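You operate a simulated robot arm through the tools that you are given. There is no shell and no other tool. Be economical: measure what you need, move in short steps, check, and stop when the job is done.

You run a simulated robot arm. Do the job below in one go: nothing can be reset, and whatever is moved stays where it is left.

TASK
Swap the black tip on the rod in the holder for the yellow one.
Fine: black tip into the middle of the grey case, new tip screwed tight, lid closed.

The check looks at the end state, three seconds after you hand in, the way a careful person would. Anything else that was tipped, shoved, dropped, spilled or broken makes it a failure. Lids that push on must go on centred and level and be pressed home; caps that screw on are set level and turned clockwise until they are tight.

THE ROBOT
A 6-joint arm with a two-finger parallel gripper, fixed in place. Base frame: the origin is at the foot of the arm, x ahead of it, y to its left, z up. Lengths are in m, angles in degrees, forces in N, time in s.
With the tool pointing down near the work surface it reaches from about 0.16 to 0.78 m from the base axis. Its first joint turns from -166.0 to 166.0 degrees. Payload 3.91 kg.
The TCP is the grasp point between the finger pads, 0.03 m short of the fingertips. In the tool frame z runs along the fingers and y along their closing line. The gripper opens to 0.11 m. The fingers are 0.02 m wide and 0.01 m thick; the gripper's body (0.048 by 0.112 m) begins 0.055 m behind the TCP.
Orientation is that of the tool frame in the base frame, as a unit quaternion [w, x, y, z]. With the fingers straight down and closing along the base's y, the tool's x points along the base's -x, its y along +y and its z along -z.

THE INTERFACE
- The arm moves only by the tool step_arm. Its arguments are lists of equal length, an entry for each row: "angular": the turn, a rotation vector about the tool's x, y, z in degrees, a list of three; "delta_pos": the shift along the tool's x, y, z in m, a list of three; "grip": the closure, from 0 (fully open) to 1 (shut). In form: {"angular": [[wx, wy, wz], ...], "delta_pos": [[x, y, z], ...], "grip": [grip, ...]}. A call has 1 to 12 rows; each row is the pose to reach, as a shift and turn from the pose commanded when the call began, along the tool's axes at that moment. Rows are played at 5 a second. More than 0.05 m and 8.6 degrees between two rows, or a gripper value outside its range, and nothing of the call is played. Where a pose cannot be reached the arm comes as near as it can. A force on the tool above 80 N (or 10 N above the force at the start of the call, whichever is more), or a blocked arm, ends the call early, and 0.2 s more pass. The fingers move at their own pace (about 0.108 m/s each) and stop on an object; they squeeze with about 40 N. The grip force told is the motor's: it shows also when the fingers shut on nothing. Time passes only in rows, and 0.2 s behind the last, so rows that repeat a pose let the fingers close. The reply holds the time, the measured pose of the TCP, the force on the tool along the base axes, the opening and the grip force, in the units named above and with some noise.
- Cameras (640 x 400 px; columns grow to the right, rows downward): "scene" is fixed at [0.0492, 0.5012, 1.5989]; the picture's right is [-0.71, 0.71, 0.01], its down [0.71, 0.71, 0.00] and it looks along [-0.00, 0.01, -1.00] (base axes); focal length 327 px, centre (320, 200). "wrist" rides on the gripper at [0.077, 0.007, -0.114] in the tool frame; the picture's right is [-0.09, 1.00, 0.00], its down [-0.80, -0.07, -0.59] and it looks along [-0.59, -0.05, 0.80] (tool axes); focal length 270 px, centre (320, 200). There is no depth. A picture from a camera that has moved, and an enlarged one, comes with that camera's place and axes in the base frame and with its lens.
- capture(camera): a new picture of that camera. No time passes.
- raise_lower(by): slides the trunk up (or, below 0, down) by that many m; the arm rides with it, the base frame stays. It gives what a move gives, with no picture.
- enlarge(camera, box): a new picture of the part [left, top, right, bottom] of that camera's present view, enlarged. No time passes.
- job_done(): hands the job in; it is judged then, once.

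Go step by step. Nothing tells you positions but the pictures and the camera data: compare them with the known pose of the tool, close in by small moves and look again before you grip or let go. The budget is 120 turns and 84 pictures, counting those below and the enlarged ones. Unless the task says otherwise, let go and move clear before handing in, and close with one line.

The tools are called after "Emit:" by a JSON object that holds its "method" and its "body". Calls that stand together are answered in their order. step_arm: Moves the arm, as the interface text tells. Its arguments: {"type":"object","properties":{"angular":{"type":"array","items":{"type":"array","items":{"type":"number"}}},"delta_pos":{"type":"array","items":{"type":"array","items":{"type":"number"}}},"grip":{"type":"array","items":{"type":"number"}}},"required":["angular","delta_pos","grip"]} The other tools are called the same way: raise_lower (by) slides the trunk up or down; capture (camera) takes a picture; enlarge (camera, box) takes an enlarged picture of a part of a camera's view; job_done () hands the job in.

At the start:

```text
time: 0.0
ee_pos: [0.0362, 0.3568, 1.2554]
tcp_rot: [-0.001, 0.0, 1.0, -0.001]
contact_force: [0.3, -0.3, 0.1]
width: 0.1101
grip_force: 0.0
trunk travel left (down, up): [-0.475, 0.065]
```

scene: 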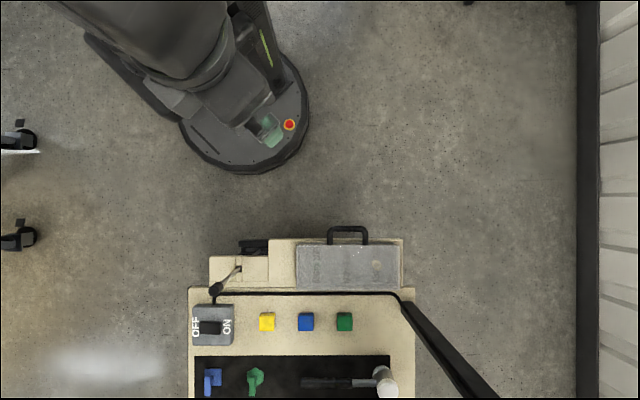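
wrist: 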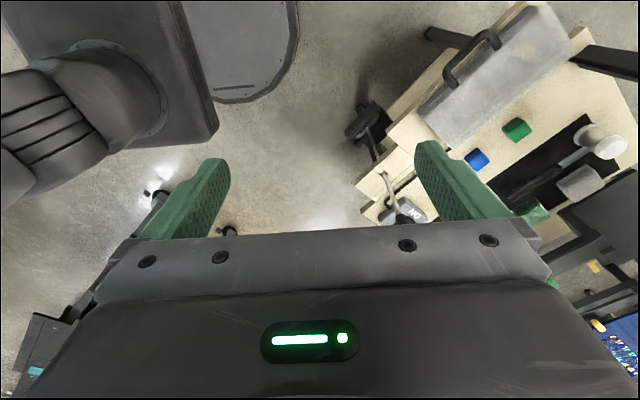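

I see a bench with a grey case, an on/off switch box, coloured cubes and a dark tray. I can't yet pick out the holder, the rod or the tips, so I'll look closer.

Emit:
{"method": "enlarge", "body": {"camera": "scene", "box": [180, 220, 430, 400]}}

Emit:
{"method": "enlarge", "body": {"camera": "wrist", "box": [340, 0, 640, 220]}}

```text
2.22 times, centred on (305, 310) of scene
camera zoom: at [0.0492, 0.5012, 1.5989], right [-0.71, 0.71, 0.01], down [0.71, 0.71, 0.0], along [0.0, 0.01, -1.0], focal length 727 px, centre (353, -44)
```

zoom: 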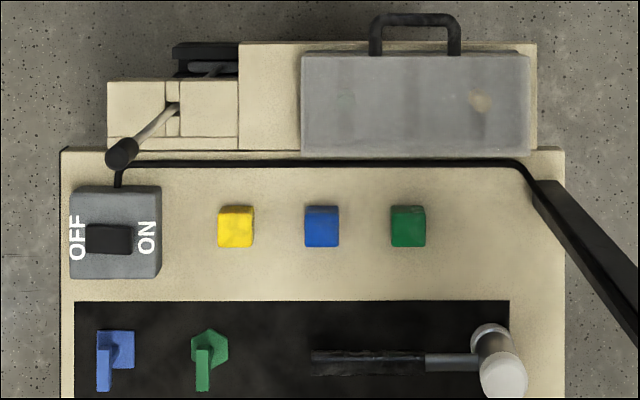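

```text
1.82 times, centred on (490, 110) of wrist
camera zoom: at [-0.0395, 0.3645, 1.369], right [0.09, 1.0, 0.0], down [0.8, -0.07, 0.59], along [0.59, -0.05, -0.8], focal length 491 px, centre (11, 364)
```

zoom: 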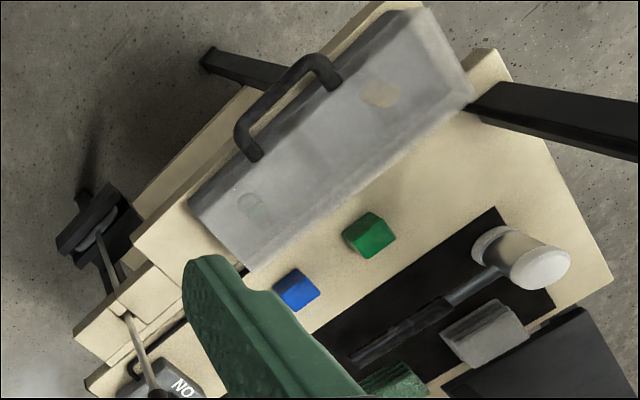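

The only rod-like thing so far is by the beige blocks, and something yellow shows at the lower right of the wrist view. I'll enlarge both before moving.

Emit:
{"method": "enlarge", "body": {"camera": "wrist", "box": [540, 200, 640, 400]}}

Emit:
{"method": "enlarge", "body": {"camera": "scene", "box": [200, 230, 280, 310]}}

```text
2.00 times, centred on (590, 300) of wrist
camera zoom: at [-0.0395, 0.3645, 1.369], right [0.09, 1.0, 0.0], down [0.8, -0.07, 0.59], along [0.59, -0.05, -0.8], focal length 541 px, centre (-220, 0)
```

zoom: 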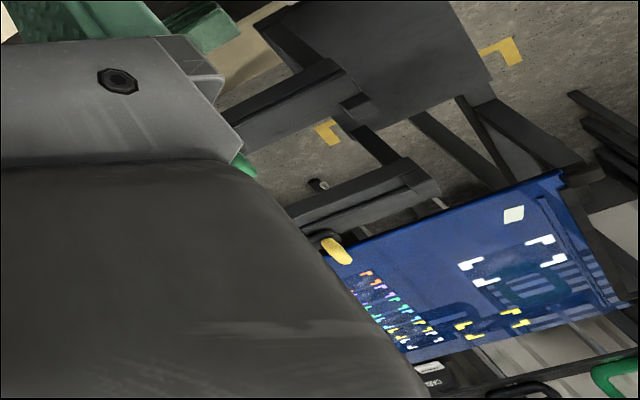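

```text
5.00 times, centred on (240, 270) of scene
camera zoom: at [0.0492, 0.5012, 1.5989], right [-0.71, 0.71, 0.01], down [0.71, 0.71, 0.0], along [0.0, 0.01, -1.0], focal length 1635 px, centre (720, -150)
```

zoom: 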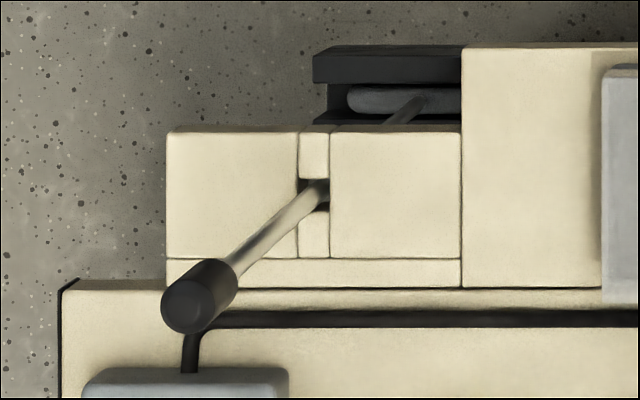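

The rod stands vertically in the slotted holder, near x≈0.4, y≈0.47, with the black tip on its upper end. The case is near (0.13, 0.72), and its translucent lid seems to show something inside. I'll turn the wrist camera toward the case and come down a little.

Emit:
{"method": "step_arm", "body": {"angular": [[0, 0, -8], [0, 0, -16], [0, 0, -24], [0, 0, -32], [0, 0, -40], [0, 0, -48], [0, 0, -56], [0, 0, -64], [0, 0, -72], [0, 0, -80]], "delta_pos": [[0, 0, 0.02], [0, 0, 0.04], [0, 0, 0.06], [0, 0, 0.08], [0, 0, 0.1], [0, 0, 0.12], [0, 0, 0.14], [0, 0, 0.16], [0, 0, 0.18], [0, 0, 0.2]], "grip": [0, 0, 0, 0, 0, 0, 0, 0, 0, 0]}}

Emit:
{"method": "capture", "body": {"camera": "wrist"}}

```text
time: 2.2
ee_pos: [0.0367, 0.3565, 1.0531]
tcp_rot: [0.001, -0.643, 0.766, -0.001]
contact_force: [-0.4, 0.6, 0.2]
width: 0.1101
grip_force: 0.1
trunk travel left (down, up): [-0.475, 0.065]
```

```text
77 pictures are left
camera wrist: at [0.0172, 0.2828, 1.1679], right [-0.97, 0.26, 0.0], down [0.21, 0.78, 0.59], along [0.15, 0.57, -0.8], focal length 270 px, centre (320, 200)
```

wrist: 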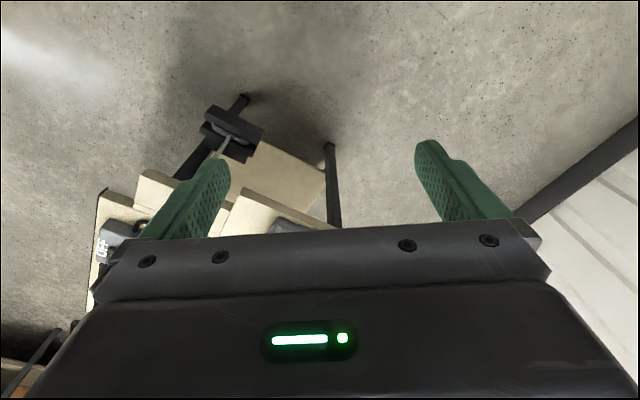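

The camera mostly sees the area behind the fingers, so I'll tilt the fingers outward to bring the case and holder into view.

Emit:
{"method": "step_arm", "body": {"angular": [[0, -8, 0], [0, -16, 0], [0, -24, 0], [0, -32, 0]], "delta_pos": [[0, 0, 0], [0, 0, 0], [0, 0, 0], [0, 0, 0]], "grip": [0, 0, 0, 0]}}

Emit:
{"method": "capture", "body": {"camera": "wrist"}}

```text
time: 3.2
ee_pos: [0.0366, 0.3557, 1.0541]
tcp_rot: [0.211, -0.618, 0.736, 0.178]
contact_force: [-0.5, 0.5, 1.1]
width: 0.1101
grip_force: 0.2
trunk travel left (down, up): [-0.475, 0.065]
```

```text
76 pictures are left
camera wrist: at [0.0087, 0.2345, 1.1102], right [-0.97, 0.25, 0.05], down [0.13, 0.35, 0.93], along [0.21, 0.91, -0.37], focal length 270 px, centre (320, 200)
```

wrist: 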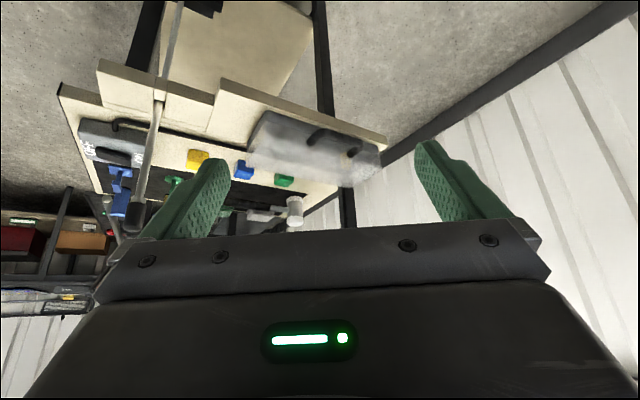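

Now the case and the rod are both in view, though upside down. I'll enlarge each.

Emit:
{"method": "enlarge", "body": {"camera": "wrist", "box": [220, 80, 400, 230]}}

Emit:
{"method": "enlarge", "body": {"camera": "wrist", "box": [50, 0, 290, 150]}}

```text
2.67 times, centred on (310, 155) of wrist
camera zoom: at [0.0087, 0.2345, 1.1102], right [-0.97, 0.25, 0.05], down [0.13, 0.35, 0.93], along [0.21, 0.91, -0.37], focal length 721 px, centre (347, 320)
```

zoom: 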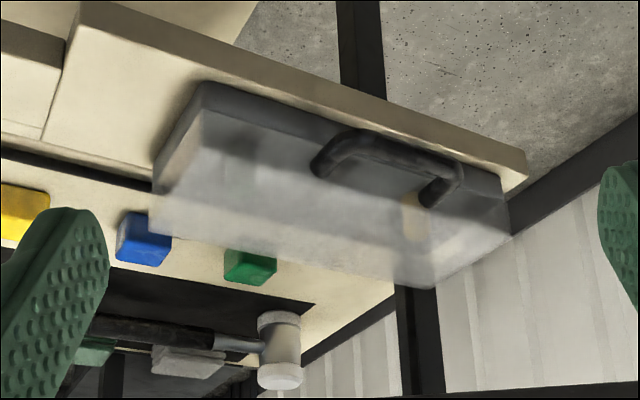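

```text
2.67 times, centred on (170, 75) of wrist
camera zoom: at [0.0087, 0.2345, 1.1102], right [-0.97, 0.25, 0.05], down [0.13, 0.35, 0.93], along [0.21, 0.91, -0.37], focal length 721 px, centre (720, 533)
```

zoom: 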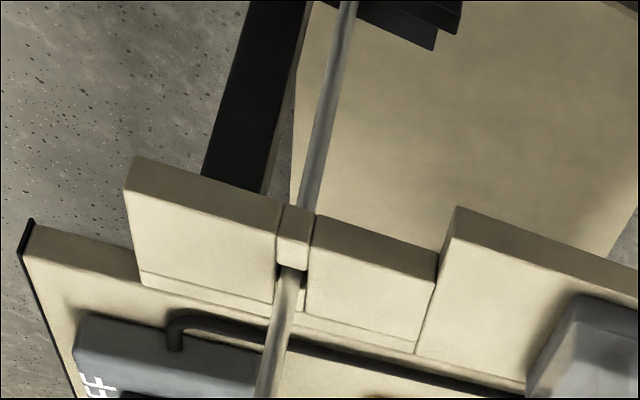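

The case has a translucent shell with a handle facing the robot, and a yellow thing shows inside near one end. I'll move closer to learn how the lid opens.

Emit:
{"method": "step_arm", "body": {"angular": [[0, 0, 0], [0, 0, 0], [0, 0, 0], [0, 0, 0], [0, 0, 0], [0, 0, 0], [0, 0, 0], [0, 0, 0]], "delta_pos": [[-0.002, -0.008, 0.04], [-0.004, -0.015, 0.08], [-0.006, -0.022, 0.12], [-0.008, -0.03, 0.16], [-0.011, -0.038, 0.2], [-0.013, -0.045, 0.24], [-0.015, -0.053, 0.28], [-0.017, -0.06, 0.317]], "grip": [0, 0, 0, 0, 0, 0, 0, 0]}}

Emit:
{"method": "capture", "body": {"camera": "wrist"}}

Emit:
{"method": "enlarge", "body": {"camera": "scene", "box": [280, 210, 420, 300]}}

```text
time: 5.0
ee_pos: [0.0642, 0.5367, 0.8023]
tcp_rot: [0.222, -0.601, 0.755, 0.142]
contact_force: [0.3, -0.4, -0.2]
width: 0.1099
grip_force: 0.1
out of reach, approached as far as the arm can: row 4, 5, 6, 7, 8
trunk travel left (down, up): [-0.475, 0.065]
```

```text
73 pictures are left
camera wrist: at [0.0255, 0.4197, 0.8603], right [-0.95, 0.31, -0.01], down [0.12, 0.37, 0.92], along [0.29, 0.87, -0.39], focal length 270 px, centre (320, 200)
```

wrist: 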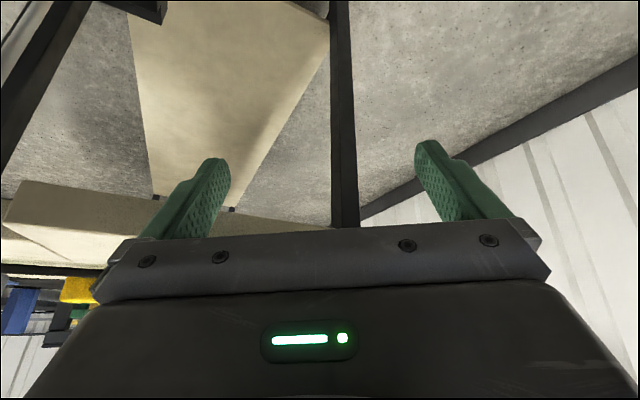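

```text
4.44 times, centred on (350, 255) of scene
camera zoom: at [0.0492, 0.5012, 1.5989], right [-0.71, 0.71, 0.01], down [0.71, 0.71, 0.0], along [0.0, 0.01, -1.0], focal length 1454 px, centre (187, -44)
```

zoom: 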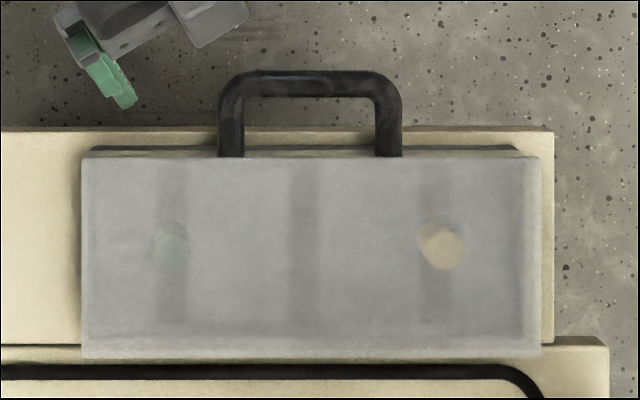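

The enlarged scene view shows three slots under the lid: green on the left, the middle empty and yellow on the right. Matching two views puts the table top near z≈0.81, the yellow tip near (0.063, 0.701, 0.845), the handle bar near (0.05, 0.59, 0.865) and the rod near (0.303, 0.48) with its top at about z≈1.0. I'll back off and look at the case from the front.

Emit:
{"method": "step_arm", "body": {"angular": [[0, 0, 0], [0, 0, 0], [0, 0, 0], [0, 0, 0], [0, 0, 0]], "delta_pos": [[-0.007, 0.01, -0.033], [-0.013, 0.02, -0.066], [-0.02, 0.03, -0.1], [-0.027, 0.04, -0.13], [-0.033, 0.048, -0.163]], "grip": [0, 0, 0, 0, 0]}}

Emit:
{"method": "capture", "body": {"camera": "wrist"}}

```text
time: 6.2
ee_pos: [0.0694, 0.476, 0.9505]
tcp_rot: [0.211, -0.617, 0.738, 0.176]
contact_force: [-0.6, 0.0, -0.3]
width: 0.1098
grip_force: 0.0
out of reach, approached as far as the arm can: row 1, 2, 3
trunk travel left (down, up): [-0.475, 0.065]
```

```text
71 pictures are left
camera wrist: at [0.0416, 0.3552, 1.006], right [-0.97, 0.25, 0.05], down [0.13, 0.35, 0.93], along [0.21, 0.91, -0.37], focal length 270 px, centre (320, 200)
```

wrist: 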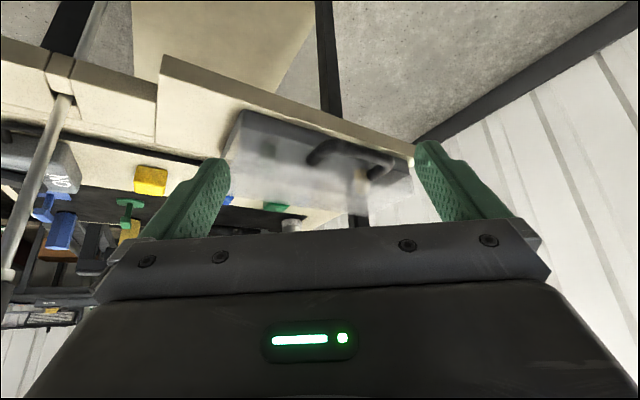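

The commands are relative to the last commanded pose, even when it could not be reached. I'll enlarge the case here.

Emit:
{"method": "enlarge", "body": {"camera": "wrist", "box": [210, 90, 430, 230]}}

```text
2.86 times, centred on (320, 160) of wrist
camera zoom: at [0.0416, 0.3552, 1.006], right [-0.97, 0.25, 0.05], down [0.13, 0.35, 0.93], along [0.21, 0.91, -0.37], focal length 772 px, centre (320, 314)
```

zoom: 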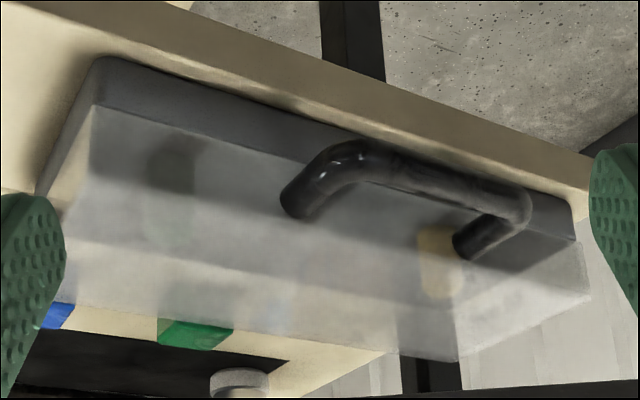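

The case is an opaque grey tray under a translucent box lid. The handle on the front of the lid suggests the hinge is at the back. I'll set the tool vertical, turn it so the fingers close across the handle bar, and hover above it.

Emit:
{"method": "step_arm", "body": {"angular": [[0, 8, 0], [0, 16, 0], [0, 24, 0], [0, 32, 0]], "delta_pos": [[0, 0, 0], [0, 0, 0], [0, 0, 0], [0, 0, 0]], "grip": [0, 0, 0, 0]}}

Emit:
{"method": "step_arm", "body": {"angular": [[0, 0, -8], [0, 0, -16], [0, 0, -24], [0, 0, -32], [0, 0, -40], [0, 0, -48], [0, 0, -55]], "delta_pos": [[-0.016, 0.005, 0], [-0.032, 0.01, 0], [-0.048, 0.016, 0], [-0.064, 0.021, 0], [-0.08, 0.027, 0], [-0.096, 0.032, 0], [-0.11, 0.037, 0]], "grip": [0.3, 0.3, 0.3, 0.3, 0.3, 0.3, 0.3]}}

Emit:
{"method": "capture", "body": {"camera": "wrist"}}

Emit:
{"method": "enlarge", "body": {"camera": "scene", "box": [280, 180, 440, 300]}}

```text
time: 7.2
ee_pos: [0.0752, 0.5068, 0.9691]
tcp_rot: [0.222, -0.614, 0.737, 0.175]
contact_force: [0.7, 0.0, 0.4]
width: 0.1099
grip_force: 0.0
out of reach, approached as far as the arm can: row 1, 2, 3, 4
trunk travel left (down, up): [-0.475, 0.065]
```

```text
time: 8.8
ee_pos: [0.0545, 0.6037, 1.0274]
tcp_rot: [-0.278, 0.885, -0.371, -0.052]
contact_force: [0.1, 0.2, -0.8]
width: 0.0769
grip_force: 0.0
trunk travel left (down, up): [-0.475, 0.065]
```

```text
69 pictures are left
camera wrist: at [0.0935, 0.4925, 1.0978], right [-0.75, -0.51, -0.43], down [-0.6, 0.23, 0.77], along [-0.3, 0.83, -0.47], focal length 270 px, centre (320, 200)
```

wrist: 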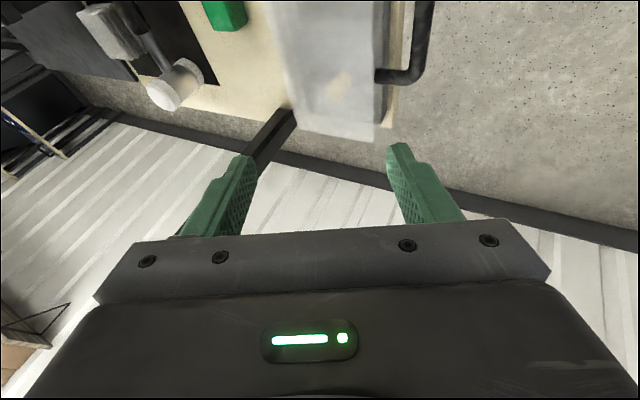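

```text
3.33 times, centred on (360, 240) of scene
camera zoom: at [0.0492, 0.5012, 1.5989], right [-0.71, 0.71, 0.01], down [0.71, 0.71, 0.0], along [0.0, 0.01, -1.0], focal length 1090 px, centre (187, 67)
```

zoom: 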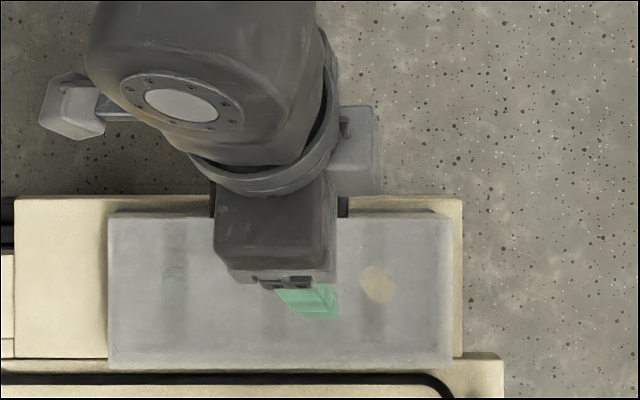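

The vertical tool doesn't reach here because the arm's shoulder is too high for this table. I'll retreat up and back toward the start position, then lower the trunk by 0.3.

Emit:
{"method": "step_arm", "body": {"angular": [[0, 0, 0], [0, 0, 0], [0, 0, 0], [0, 0, 0], [0, 0, 0], [0, 0, 0], [0, 0, 0], [0, 0, 0], [0, 0, 0]], "delta_pos": [[0.017, 0.02, -0.033], [0.034, 0.04, -0.067], [0.051, 0.059, -0.1], [0.068, 0.079, -0.133], [0.085, 0.098, -0.167], [0.103, 0.118, -0.2], [0.12, 0.138, -0.233], [0.137, 0.157, -0.267], [0.154, 0.177, -0.3]], "grip": [0.3, 0.3, 0.3, 0.3, 0.3, 0.3, 0.3, 0.3, 0.3]}}

Emit:
{"method": "raise_lower", "body": {"by": -0.3}}

```text
time: 10.8
ee_pos: [0.014, 0.2447, 1.1532]
tcp_rot: [-0.279, 0.884, -0.372, -0.051]
contact_force: [0.6, -1.1, 0.4]
width: 0.0766
grip_force: 0.0
trunk travel left (down, up): [-0.475, 0.065]
```

```text
time: 13.8
ee_pos: [0.0129, 0.246, 0.8522]
tcp_rot: [-0.279, 0.884, -0.371, -0.052]
contact_force: [0.0, -0.5, -0.3]
width: 0.077
grip_force: 0.1
trunk travel left (down, up): [-0.175, 0.365]
```

The trunk is down and the tool is still tilted. I'll make it vertical here, clear of the table.

Emit:
{"method": "step_arm", "body": {"angular": [[-5.53, 3.64, 0], [-11.06, 7.28, 0], [-16.6, 10.9, 0], [-22.1, 14.56, 0], [-27.65, 18.2, 0]], "delta_pos": [[0, 0, -0.02], [0, 0, -0.04], [0, 0, -0.06], [0, 0, -0.08], [0, 0, -0.1]], "grip": [0.3, 0.3, 0.3, 0.3, 0.3]}}

```text
time: 15.0
ee_pos: [-0.0001, 0.1944, 0.9362]
tcp_rot: [0.003, 0.922, -0.387, 0.0]
contact_force: [0.2, -0.9, 0.6]
width: 0.0766
grip_force: 0.1
trunk travel left (down, up): [-0.175, 0.365]
```

The tool is vertical with its y axis across the handle bar. I'll move to hover over the bar.

Emit:
{"method": "step_arm", "body": {"angular": [[0, 0, 0], [0, 0, 0], [0, 0, 0], [0, 0, 0], [0, 0, 0], [0, 0, 0], [0, 0, 0], [0, 0, 0], [0, 0, 0]], "delta_pos": [[-0.027, -0.035, -0.02], [-0.055, -0.07, -0.024], [-0.082, -0.105, -0.024], [-0.11, -0.14, -0.024], [-0.137, -0.175, -0.024], [-0.165, -0.21, -0.024], [-0.192, -0.245, -0.024], [-0.22, -0.28, -0.024], [-0.247, -0.315, -0.024]], "grip": [0.3, 0.3, 0.3, 0.3, 0.3, 0.3, 0.3, 0.3, 0.3]}}

Emit:
{"method": "capture", "body": {"camera": "wrist"}}

Emit:
{"method": "enlarge", "body": {"camera": "scene", "box": [280, 180, 440, 300]}}

```text
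time: 17.0
ee_pos: [0.0506, 0.5906, 0.9616]
tcp_rot: [0.001, 0.922, -0.388, 0.0]
contact_force: [0.6, -0.6, 0.0]
width: 0.0771
grip_force: 0.1
trunk travel left (down, up): [-0.175, 0.365]
```

```text
67 pictures are left
camera wrist: at [0.1007, 0.5327, 1.0757], right [-0.77, -0.63, 0.0], down [-0.51, 0.62, 0.59], along [-0.38, 0.46, -0.81], focal length 270 px, centre (320, 200)
```

wrist: 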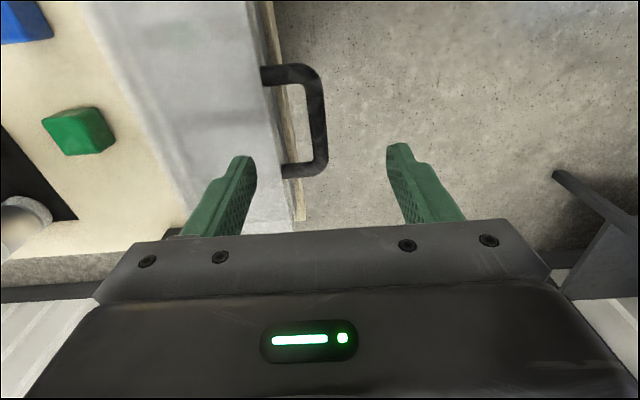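

```text
3.33 times, centred on (360, 240) of scene
camera zoom: at [0.0492, 0.5012, 1.5989], right [-0.71, 0.71, 0.01], down [0.71, 0.71, 0.0], along [0.0, 0.01, -1.0], focal length 1090 px, centre (187, 67)
```

zoom: 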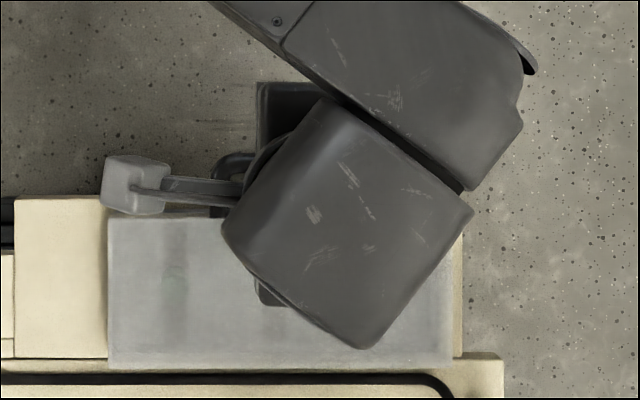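

The handle bar shows at about (0.052, 0.594), within 4 mm of the tool. I'll narrow the fingers to about 36 mm and come down around the bar.

Emit:
{"method": "step_arm", "body": {"angular": [[0, 0, 0], [0, 0, 0], [0, 0, 0], [0, 0, 0], [0, 0, 0]], "delta_pos": [[0, -0.003, 0.0], [0, -0.003, 0.03], [0, -0.003, 0.06], [0, -0.003, 0.08], [0, -0.003, 0.093]], "grip": [0.67, 0.67, 0.67, 0.67, 0.67]}}

Emit:
{"method": "capture", "body": {"camera": "wrist"}}

```text
time: 18.2
ee_pos: [0.0538, 0.591, 0.8678]
tcp_rot: [0.001, 0.922, -0.388, 0.0]
contact_force: [-0.2, -0.4, 0.2]
width: 0.0365
grip_force: 0.1
trunk travel left (down, up): [-0.175, 0.365]
```

```text
65 pictures are left
camera wrist: at [0.1033, 0.533, 0.9815], right [-0.77, -0.63, 0.0], down [-0.51, 0.62, 0.59], along [-0.38, 0.46, -0.81], focal length 270 px, centre (320, 200)
```

wrist: 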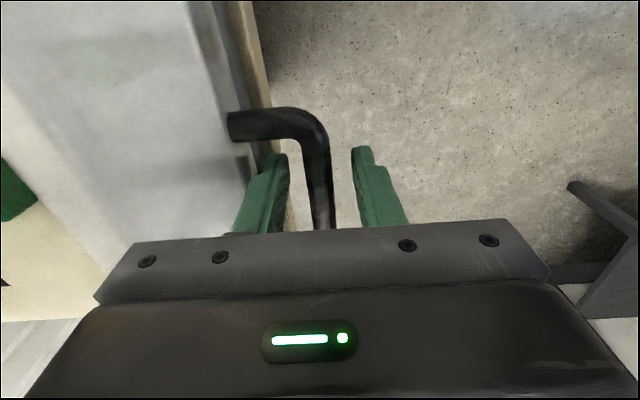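

The bar sits neatly between the fingers, so I'll close on it.

Emit:
{"method": "step_arm", "body": {"angular": [[0, 0, 0], [0, 0, 0], [0, 0, 0]], "delta_pos": [[0, 0, 0], [0, 0, 0], [0, 0, 0]], "grip": [0.85, 1, 1]}}

Emit:
{"method": "step_arm", "body": {"angular": [[0, 0, 0], [0, 0, 0]], "delta_pos": [[0, 0, -0.005], [0, 0, -0.012]], "grip": [1, 1]}}

Emit:
{"method": "capture", "body": {"camera": "wrist"}}

Emit:
{"method": "enlarge", "body": {"camera": "scene", "box": [280, 180, 440, 300]}}

```text
time: 19.0
ee_pos: [0.0539, 0.5917, 0.8664]
tcp_rot: [0.0, 0.922, -0.387, 0.0]
contact_force: [2.6, 4.6, 0.0]
width: 0.0135
grip_force: 45.1
trunk travel left (down, up): [-0.175, 0.365]
```

```text
time: 19.6
ee_pos: [0.0569, 0.5925, 0.8784]
tcp_rot: [0.002, 0.922, -0.388, 0.001]
contact_force: [8.7, 15.0, -5.5]
width: 0.0137
grip_force: 44.9
trunk travel left (down, up): [-0.175, 0.365]
```

```text
64 pictures are left
camera wrist: at [0.1049, 0.5346, 0.9917], right [-0.77, -0.63, 0.0], down [-0.51, 0.62, 0.59], along [-0.38, 0.46, -0.81], focal length 270 px, centre (320, 200)
```

wrist: 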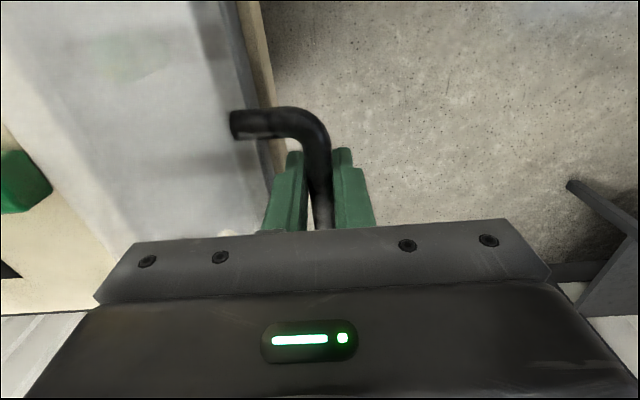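

```text
3.33 times, centred on (360, 240) of scene
camera zoom: at [0.0492, 0.5012, 1.5989], right [-0.71, 0.71, 0.01], down [0.71, 0.71, 0.0], along [0.0, 0.01, -1.0], focal length 1090 px, centre (187, 67)
```

zoom: 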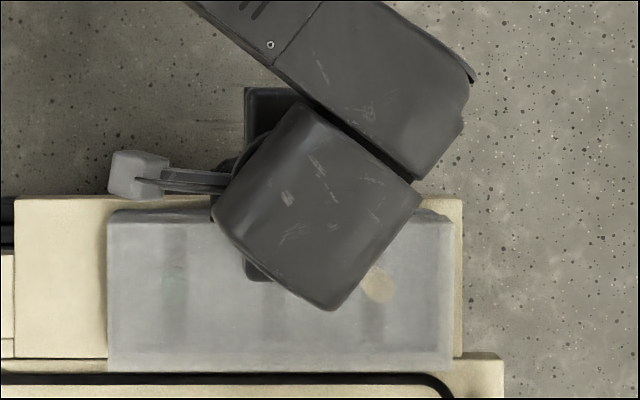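

The lid is hinged at the back: lifting pulled the bar toward the hinge. I'll follow the arc in small steps, keeping the tool vertical.

Emit:
{"method": "step_arm", "body": {"angular": [[0, 0, 0], [0, 0, 0], [0, 0, 0], [0, 0, 0], [0, 0, 0]], "delta_pos": [[0, -0.009, -0.0167], [0, -0.0182, -0.0345], [0, -0.0299, -0.0509], [0, -0.0437, -0.0655], [0, -0.0594, -0.078]], "grip": [1, 1, 1, 1, 1]}}

Emit:
{"method": "capture", "body": {"camera": "wrist"}}

```text
time: 20.8
ee_pos: [0.0949, 0.6326, 0.9622]
tcp_rot: [-0.002, 0.922, -0.387, 0.0]
contact_force: [-17.5, -15.2, 32.1]
width: 0.0135
grip_force: 45.2
trunk travel left (down, up): [-0.175, 0.365]
```

```text
62 pictures are left
camera wrist: at [0.1445, 0.5734, 1.0751], right [-0.77, -0.64, -0.01], down [-0.51, 0.62, 0.6], along [-0.38, 0.46, -0.8], focal length 270 px, centre (320, 200)
```

wrist: 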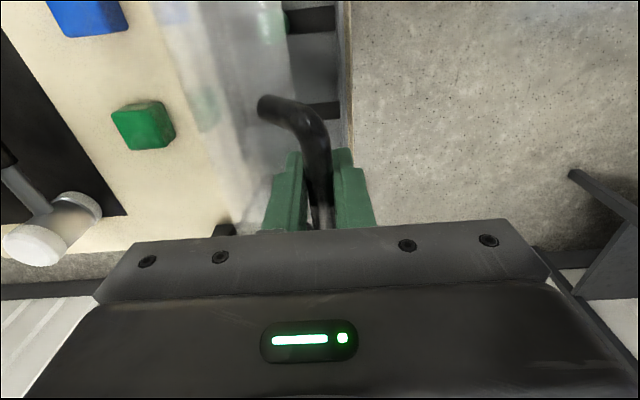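

The lid is swinging open, and the forces say the arc radius is nearer 0.16 m. I'll carry on with the corrected arc.

Emit:
{"method": "step_arm", "body": {"angular": [[0, 0, 0], [0, 0, 0], [0, 0, 0], [0, 0, 0]], "delta_pos": [[0, -0.004, -0.012], [0, -0.0159, -0.0189], [0, -0.0359, -0.0291], [0, -0.057, -0.0364]], "grip": [1, 1, 1, 1]}}

```text
time: 21.8
ee_pos: [0.1171, 0.6518, 0.9757]
tcp_rot: [-0.005, 0.923, -0.384, -0.001]
contact_force: [-54.3, 28.1, 31.1]
width: 0.0131
grip_force: 45.3
out of reach, approached as far as the arm can: row 3, 4
trunk travel left (down, up): [-0.175, 0.365]
```

The vertical tool runs out of reach here with the lid about 60° open. I'll hold still once to see where the command stands.

Emit:
{"method": "step_arm", "body": {"angular": [[0, 0, 0]], "delta_pos": [[0, 0.005, 0.0]], "grip": [1]}}

Emit:
{"method": "capture", "body": {"camera": "wrist"}}

```text
time: 22.2
ee_pos: [0.1134, 0.648, 0.9733]
tcp_rot: [-0.001, 0.924, -0.383, 0.0]
contact_force: [-50.1, 34.9, 30.7]
width: 0.0137
grip_force: 44.7
trunk travel left (down, up): [-0.175, 0.365]
```

```text
61 pictures are left
camera wrist: at [0.1635, 0.5897, 1.0881], right [-0.77, -0.64, 0.0], down [-0.52, 0.62, 0.6], along [-0.38, 0.46, -0.8], focal length 270 px, centre (320, 200)
```

wrist: 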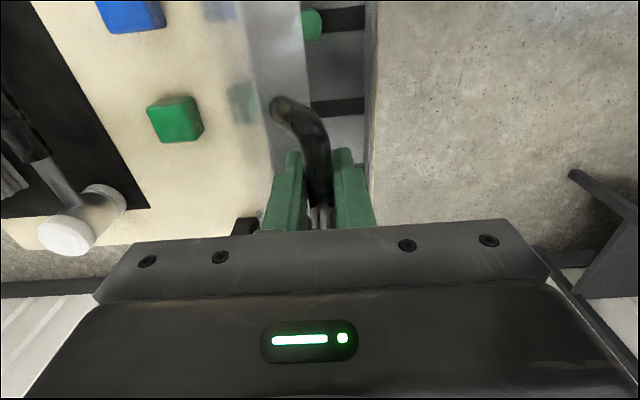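

The command restarts from the reached pose, and there is about 60 N sideways along the bar. I'll relieve that and tilt the fingers outward about the bar so the wrist stays closer in.

Emit:
{"method": "step_arm", "body": {"angular": [[0, 0, 0], [6, 0, 0], [12, 0, 0], [18, 0, 0], [24, 0, 0]], "delta_pos": [[-0.005, 0, -0.003], [-0.009, 0, -0.004], [-0.009, 0, -0.004], [-0.009, 0, -0.004], [-0.009, 0, -0.004]], "grip": [1, 1, 1, 1, 1]}}

```text
time: 23.4
ee_pos: [0.1184, 0.6512, 0.9747]
tcp_rot: [-0.19, 0.902, -0.38, 0.083]
contact_force: [3.1, -1.6, -4.3]
width: 0.0133
grip_force: 44.8
trunk travel left (down, up): [-0.175, 0.365]
```

The forces are near zero now. I'll carry on along the arc past vertical.

Emit:
{"method": "step_arm", "body": {"angular": [[2, 0, 0], [4, 0, 0], [7, 0, 0], [10, 0, 0]], "delta_pos": [[0, -0.0093, 0.001], [0, -0.0186, 0.0019], [0, -0.0283, 0.0042], [0, -0.0379, 0.0068]], "grip": [1, 1, 1, 1]}}

```text
time: 24.4
ee_pos: [0.145, 0.6776, 0.9865]
tcp_rot: [-0.269, 0.882, -0.371, 0.113]
contact_force: [3.9, -6.3, -0.7]
width: 0.0132
grip_force: 45.6
trunk travel left (down, up): [-0.175, 0.365]
```

Emit:
{"method": "step_arm", "body": {"angular": [[1, 0, 0], [2, 0, 0], [4, 0, 0], [6, 0, 0], [8, 0, 0]], "delta_pos": [[0, -0.0085, 0.005], [0, -0.0167, 0.0105], [0, -0.0245, 0.017], [0, -0.0322, 0.0235], [0, -0.0457, 0.0385]], "grip": [1, 1, 1, 1, 1]}}

Emit:
{"method": "capture", "body": {"camera": "wrist"}}

Emit:
{"method": "enlarge", "body": {"camera": "scene", "box": [260, 180, 440, 320]}}

```text
time: 25.6
ee_pos: [0.1804, 0.7172, 0.9795]
tcp_rot: [-0.328, 0.863, -0.359, 0.139]
contact_force: [-19.0, -35.0, -9.4]
width: 0.0135
grip_force: 45.0
trunk travel left (down, up): [-0.175, 0.365]
```

```text
60 pictures are left
camera wrist: at [0.1778, 0.606, 1.0615], right [-0.59, -0.46, -0.66], down [-0.81, 0.33, 0.49], along [0.0, 0.82, -0.57], focal length 270 px, centre (320, 200)
```

wrist: 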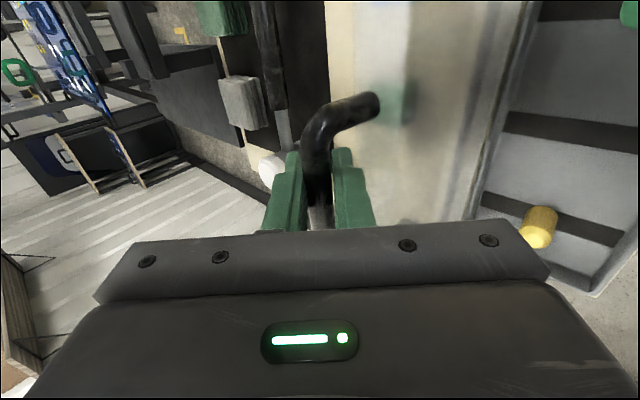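

```text
2.86 times, centred on (350, 250) of scene
camera zoom: at [0.0492, 0.5012, 1.5989], right [-0.71, 0.71, 0.01], down [0.71, 0.71, 0.0], along [0.0, 0.01, -1.0], focal length 934 px, centre (234, 57)
```

zoom: 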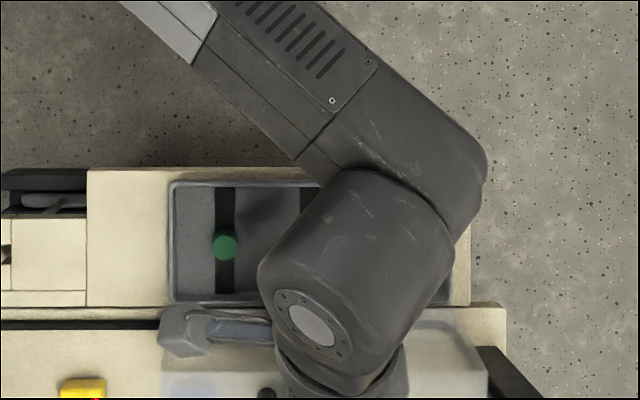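

Resistance suggests the lid has reached its stop, about 96° open and past vertical. I'll relax slightly, open the fingers and back out along the tool axis.

Emit:
{"method": "step_arm", "body": {"angular": [[0, 0, 0], [0, 0, 0], [0, 0, 0], [0, 0, 0], [0, 0, 0], [0, 0, 0]], "delta_pos": [[0, 0.003, -0.002], [0, 0.003, -0.002], [0, 0.003, -0.002], [0, 0.003, -0.03], [0, 0.003, -0.06], [0, 0.003, -0.09]], "grip": [0.9, 0.7, 0.6, 0.6, 0.6, 0.6]}}

Emit:
{"method": "capture", "body": {"camera": "wrist"}}

```text
time: 26.7
ee_pos: [0.1761, 0.7075, 0.9883]
tcp_rot: [-0.323, 0.863, -0.361, 0.145]
contact_force: [36.0, 20.6, -27.7]
width: 0.0382
grip_force: 0.1
trunk travel left (down, up): [-0.175, 0.365]
stopped in row 5: the force on the tool passed its limit (the readings are from after the stop); the commanded pose is now the measured one
```

```text
58 pictures are left
camera wrist: at [0.172, 0.5988, 1.0708], right [-0.59, -0.47, -0.66], down [-0.81, 0.34, 0.48], along [0.0, 0.82, -0.58], focal length 270 px, centre (320, 200)
```

wrist: 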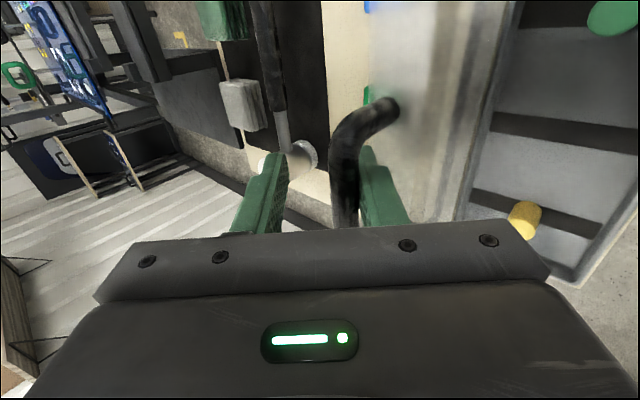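

Backing out met resistance, so I'll look closely at the fingers and bar before going on.

Emit:
{"method": "enlarge", "body": {"camera": "wrist", "box": [230, 80, 450, 240]}}

Emit:
{"method": "enlarge", "body": {"camera": "scene", "box": [260, 200, 440, 320]}}

```text
2.50 times, centred on (340, 160) of wrist
camera zoom: at [0.172, 0.5988, 1.0708], right [-0.59, -0.47, -0.66], down [-0.81, 0.34, 0.48], along [0.0, 0.82, -0.58], focal length 676 px, centre (270, 300)
```

zoom: 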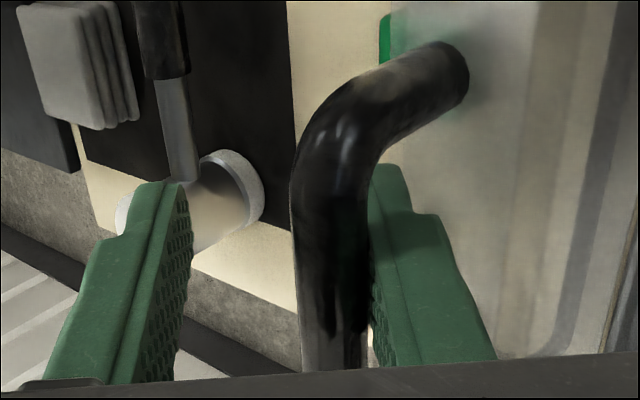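

```text
3.33 times, centred on (350, 260) of scene
camera zoom: at [0.0492, 0.5012, 1.5989], right [-0.71, 0.71, 0.01], down [0.71, 0.71, 0.0], along [0.0, 0.01, -1.0], focal length 1090 px, centre (220, 0)
```

zoom: 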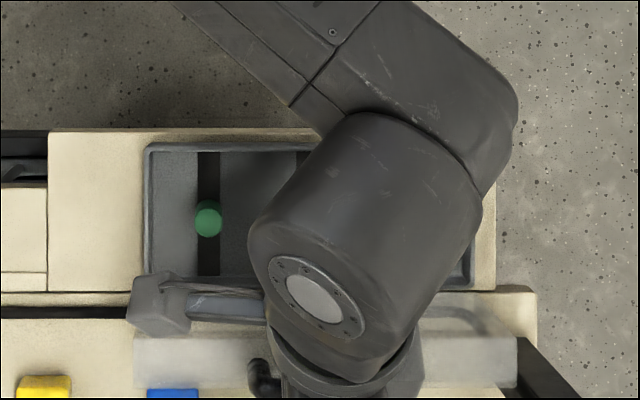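

The bar is bearing on the lower finger. I'll open a little more and shift the tool so the bar is centred, then check the force.

Emit:
{"method": "step_arm", "body": {"angular": [[0, 0, 0], [0, 0, 0], [0, 0, 0]], "delta_pos": [[0, 0.004, 0], [0, 0.008, 0], [0, 0.008, 0]], "grip": [0.55, 0.5, 0.5]}}

Emit:
{"method": "enlarge", "body": {"camera": "wrist", "box": [200, 60, 480, 240]}}

```text
time: 27.5
ee_pos: [0.175, 0.7054, 0.9875]
tcp_rot: [-0.327, 0.862, -0.36, 0.144]
contact_force: [55.4, 48.3, -23.1]
width: 0.035
grip_force: 0.0
trunk travel left (down, up): [-0.175, 0.365]
```

```text
2.22 times, centred on (340, 150) of wrist
camera zoom: at [0.1692, 0.5954, 1.0696], right [-0.59, -0.46, -0.67], down [-0.81, 0.34, 0.48], along [0.0, 0.82, -0.57], focal length 601 px, centre (276, 311)
```

zoom: 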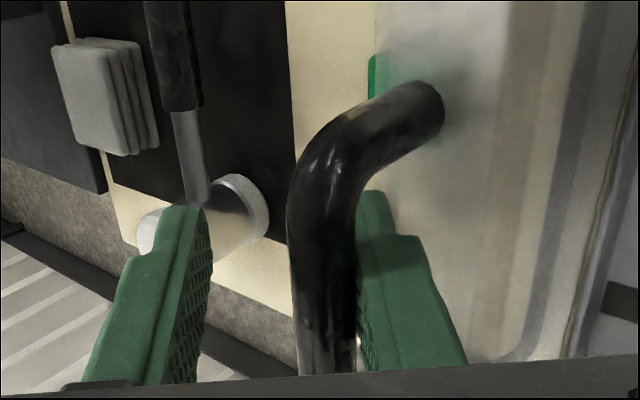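

The lower finger is wedged between the bar and the lid's front wall because it opened too far. I'll narrow the opening a little, recentre and check the force.

Emit:
{"method": "step_arm", "body": {"angular": [[0, 0, 0], [0, 0, 0], [0, 0, 0]], "delta_pos": [[0, -0.004, 0], [0, -0.004, 0], [0, -0.002, 0]], "grip": [0.76, 0.76, 0.76]}}

Emit:
{"method": "enlarge", "body": {"camera": "wrist", "box": [200, 60, 480, 240]}}

```text
time: 28.3
ee_pos: [0.1728, 0.7051, 0.985]
tcp_rot: [-0.321, 0.864, -0.361, 0.144]
contact_force: [38.4, 15.3, -41.8]
width: 0.0257
grip_force: 0.0
trunk travel left (down, up): [-0.175, 0.365]
```

```text
2.22 times, centred on (340, 150) of wrist
camera zoom: at [0.1685, 0.5957, 1.0677], right [-0.59, -0.47, -0.66], down [-0.81, 0.34, 0.48], along [0.0, 0.81, -0.58], focal length 601 px, centre (276, 311)
```

zoom: 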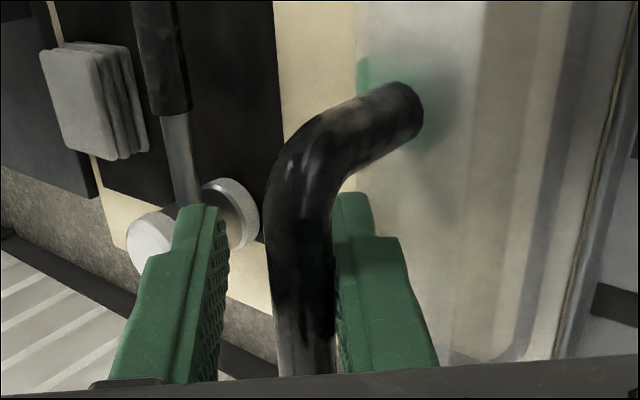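

The remaining force pulls straight along the tool axis, so something is still binding. I'll ease forward 1 cm to unload it and look again.

Emit:
{"method": "step_arm", "body": {"angular": [[0, 0, 0], [0, 0, 0], [0, 0, 0]], "delta_pos": [[0, 0, 0.006], [0, 0, 0.01], [0, 0, 0.01]], "grip": [0.76, 0.76, 0.76]}}

Emit:
{"method": "enlarge", "body": {"camera": "wrist", "box": [200, 60, 480, 240]}}

Emit:
{"method": "enlarge", "body": {"camera": "scene", "box": [290, 240, 430, 340]}}

```text
time: 29.1
ee_pos: [0.1753, 0.7064, 0.9838]
tcp_rot: [-0.326, 0.863, -0.359, 0.142]
contact_force: [31.7, 7.1, -17.9]
width: 0.0224
grip_force: 0.1
trunk travel left (down, up): [-0.175, 0.365]
```

```text
2.22 times, centred on (340, 150) of wrist
camera zoom: at [0.1713, 0.5973, 1.0652], right [-0.59, -0.46, -0.66], down [-0.81, 0.34, 0.48], along [0.0, 0.82, -0.57], focal length 601 px, centre (276, 311)
```

zoom: 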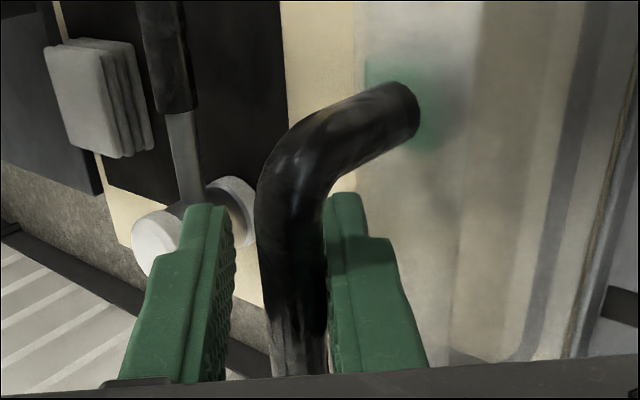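

```text
4.00 times, centred on (360, 290) of scene
camera zoom: at [0.0492, 0.5012, 1.5989], right [-0.71, 0.71, 0.01], down [0.71, 0.71, 0.0], along [0.0, 0.01, -1.0], focal length 1308 px, centre (160, -160)
```

zoom: 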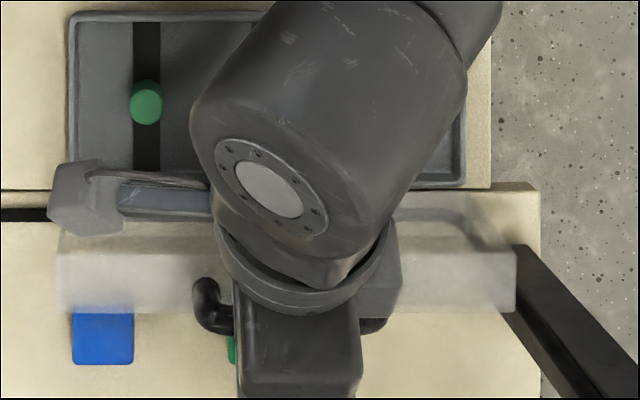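

The lower fingertip is most likely pressing on the lid's front wall. I'll narrow to about 20 mm, just clear of the bar, and pull straight back.

Emit:
{"method": "step_arm", "body": {"angular": [[0, 0, 0], [0, 0, 0], [0, 0, 0], [0, 0, 0]], "delta_pos": [[0, 0.002, 0], [0, 0.002, -0.008], [0, 0.002, -0.016], [0, 0.002, -0.024]], "grip": [0.82, 0.82, 0.82, 0.82]}}

Emit:
{"method": "enlarge", "body": {"camera": "wrist", "box": [200, 60, 480, 240]}}

```text
time: 29.9
ee_pos: [0.1703, 0.7027, 0.9818]
tcp_rot: [-0.319, 0.864, -0.361, 0.145]
contact_force: [28.6, 21.5, -28.7]
width: 0.0161
grip_force: 0.0
trunk travel left (down, up): [-0.175, 0.365]
stopped in row 4: the force on the tool passed its limit (the readings are from after the stop); the commanded pose is now the measured one
```

```text
2.22 times, centred on (340, 150) of wrist
camera zoom: at [0.1662, 0.5941, 1.0653], right [-0.59, -0.47, -0.66], down [-0.81, 0.35, 0.48], along [0.0, 0.81, -0.58], focal length 601 px, centre (276, 311)
```

zoom: 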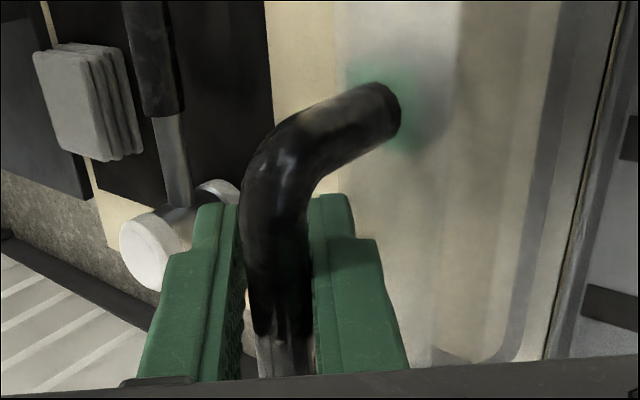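

The finger jams between bar and wall at this tilt. I'll grip again, swing the lid back to its stop and tilt the tool closer to horizontal, so the fingertip clears the wall before I let go.

Emit:
{"method": "step_arm", "body": {"angular": [[0, 0, 0], [0, 0, 0], [0, 0, 0], [0, 0, 0], [6, 0, 0], [12, 0, 0], [18, 0, 0], [24, 0, 0]], "delta_pos": [[0, 0, 0], [0, 0, 0], [0, -0.006, 0.007], [0, -0.0116, 0.0132], [0, -0.0116, 0.0132], [0, -0.0116, 0.0132], [0, -0.0116, 0.0132], [0, -0.0116, 0.0132]], "grip": [1, 1, 1, 1, 1, 1, 1, 1]}}

Emit:
{"method": "enlarge", "body": {"camera": "wrist", "box": [200, 60, 480, 240]}}

```text
time: 31.7
ee_pos: [0.1793, 0.7123, 0.9815]
tcp_rot: [-0.492, 0.779, -0.324, 0.215]
contact_force: [0.2, -14.5, -37.2]
width: 0.0131
grip_force: 45.0
trunk travel left (down, up): [-0.175, 0.365]
```

```text
2.22 times, centred on (340, 150) of wrist
camera zoom: at [0.1561, 0.5837, 1.0252], right [-0.35, -0.24, -0.9], down [-0.93, 0.22, 0.3], along [0.13, 0.94, -0.3], focal length 601 px, centre (276, 311)
```

zoom: 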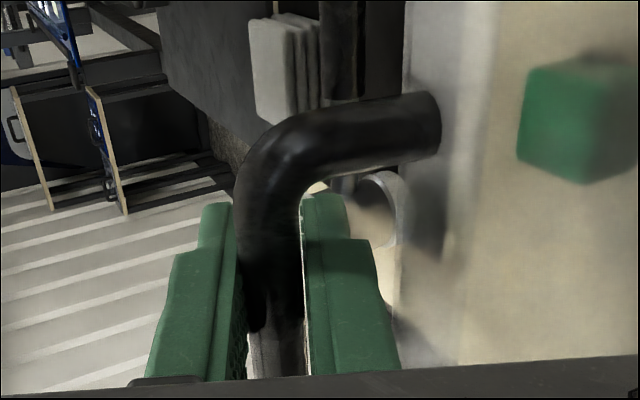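

There is visible clearance now. I'll lower a few mm to take off the load, open slightly and back straight out.

Emit:
{"method": "step_arm", "body": {"angular": [[0, 0, 0], [0, 0, 0], [0, 0, 0], [0, 0, 0]], "delta_pos": [[0, 0.003, 0.001], [0, 0.005, 0.002], [0, 0.005, 0.002], [0, 0.005, 0.002]], "grip": [1, 1, 0.8, 0.8]}}

Emit:
{"method": "enlarge", "body": {"camera": "wrist", "box": [200, 60, 480, 240]}}

```text
time: 32.7
ee_pos: [0.1791, 0.7089, 0.9825]
tcp_rot: [-0.497, 0.776, -0.323, 0.215]
contact_force: [0.9, -0.3, 0.4]
width: 0.0216
grip_force: 0.0
trunk travel left (down, up): [-0.175, 0.365]
```

```text
2.22 times, centred on (340, 150) of wrist
camera zoom: at [0.1559, 0.5818, 1.0251], right [-0.35, -0.24, -0.91], down [-0.93, 0.22, 0.3], along [0.13, 0.95, -0.29], focal length 601 px, centre (276, 311)
```

zoom: 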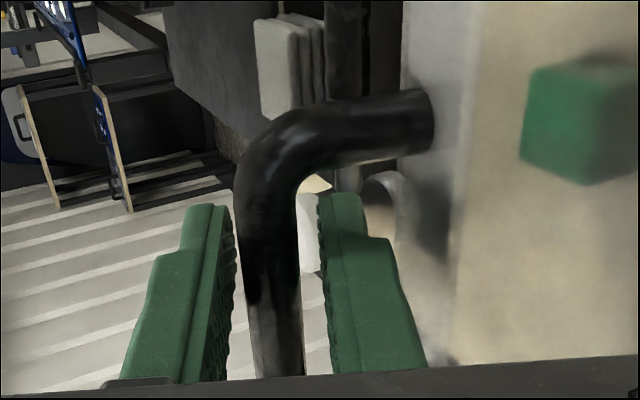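

The bar is free with no force. I'll centre it and back out.

Emit:
{"method": "step_arm", "body": {"angular": [[0, 0, 0], [0, 0, 0], [0, 0, 0], [0, 0, 0], [0, 0, 0]], "delta_pos": [[0, -0.003, 0], [0, -0.003, -0.02], [0, -0.003, -0.045], [0, -0.003, -0.075], [0, -0.003, -0.11]], "grip": [0.8, 0.8, 0.8, 0.8, 0.8]}}

Emit:
{"method": "capture", "body": {"camera": "wrist"}}

```text
time: 33.9
ee_pos: [0.1077, 0.641, 1.0285]
tcp_rot: [-0.495, 0.777, -0.323, 0.216]
contact_force: [1.5, -1.2, -0.7]
width: 0.0221
grip_force: 0.0
trunk travel left (down, up): [-0.175, 0.365]
```

```text
48 pictures are left
camera wrist: at [0.0845, 0.5128, 1.072], right [-0.35, -0.24, -0.91], down [-0.93, 0.22, 0.3], along [0.13, 0.95, -0.3], focal length 270 px, centre (320, 200)
```

wrist: 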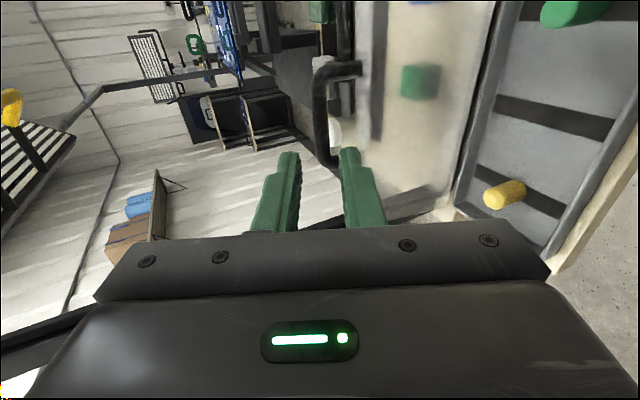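

The lid stays open and the tray is exposed, with green, an empty middle and yellow. Next I'll return the tool to vertical over the near side of the case.

Emit:
{"method": "step_arm", "body": {"angular": [[-7.2, 0, 0], [-14.4, 0, 0], [-21.6, 0, 0], [-28.8, 0, 0], [-36, 0, 0], [-43.2, 0, 0], [-50.4, 0, 0], [-57.6, 0, 0], [-65, 0, 0]], "delta_pos": [[0, 0, -0.01], [0, 0, -0.02], [0, 0, -0.03], [0, 0, -0.04], [0, 0, -0.05], [0, 0, -0.05], [0, 0, -0.05], [0, 0, -0.05], [0, 0, -0.05]], "grip": [0.5, 0.5, 0.5, 0.5, 0.5, 0.5, 0.5, 0.5, 0.5]}}

Emit:
{"method": "capture", "body": {"camera": "scene"}}

Emit:
{"method": "capture", "body": {"camera": "wrist"}}

```text
time: 35.9
ee_pos: [0.0745, 0.5904, 1.0229]
tcp_rot: [-0.002, 0.922, -0.388, 0.007]
contact_force: [0.1, 0.5, -0.3]
width: 0.0553
grip_force: 0.0
out of reach, approached as far as the arm can: row 9
trunk travel left (down, up): [-0.175, 0.365]
```

```text
47 pictures are left
```

scene: 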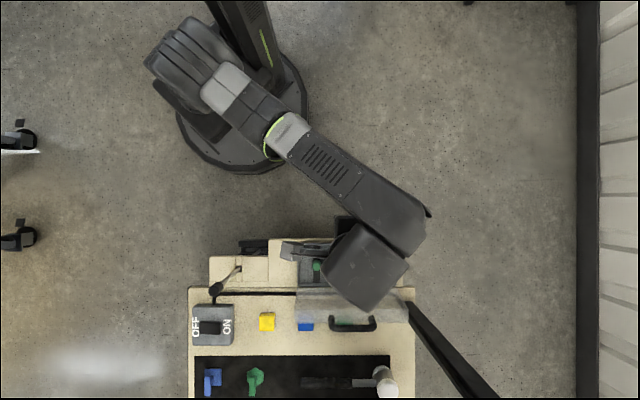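

```text
46 pictures are left
camera wrist: at [0.1217, 0.5324, 1.138], right [-0.77, -0.63, -0.01], down [-0.52, 0.62, 0.59], along [-0.36, 0.46, -0.81], focal length 270 px, centre (320, 200)
```

wrist: 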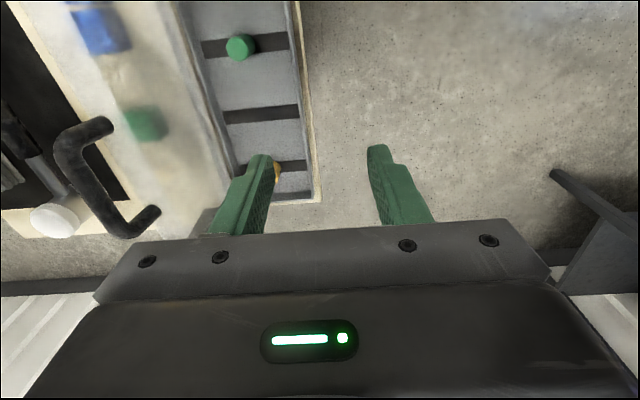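

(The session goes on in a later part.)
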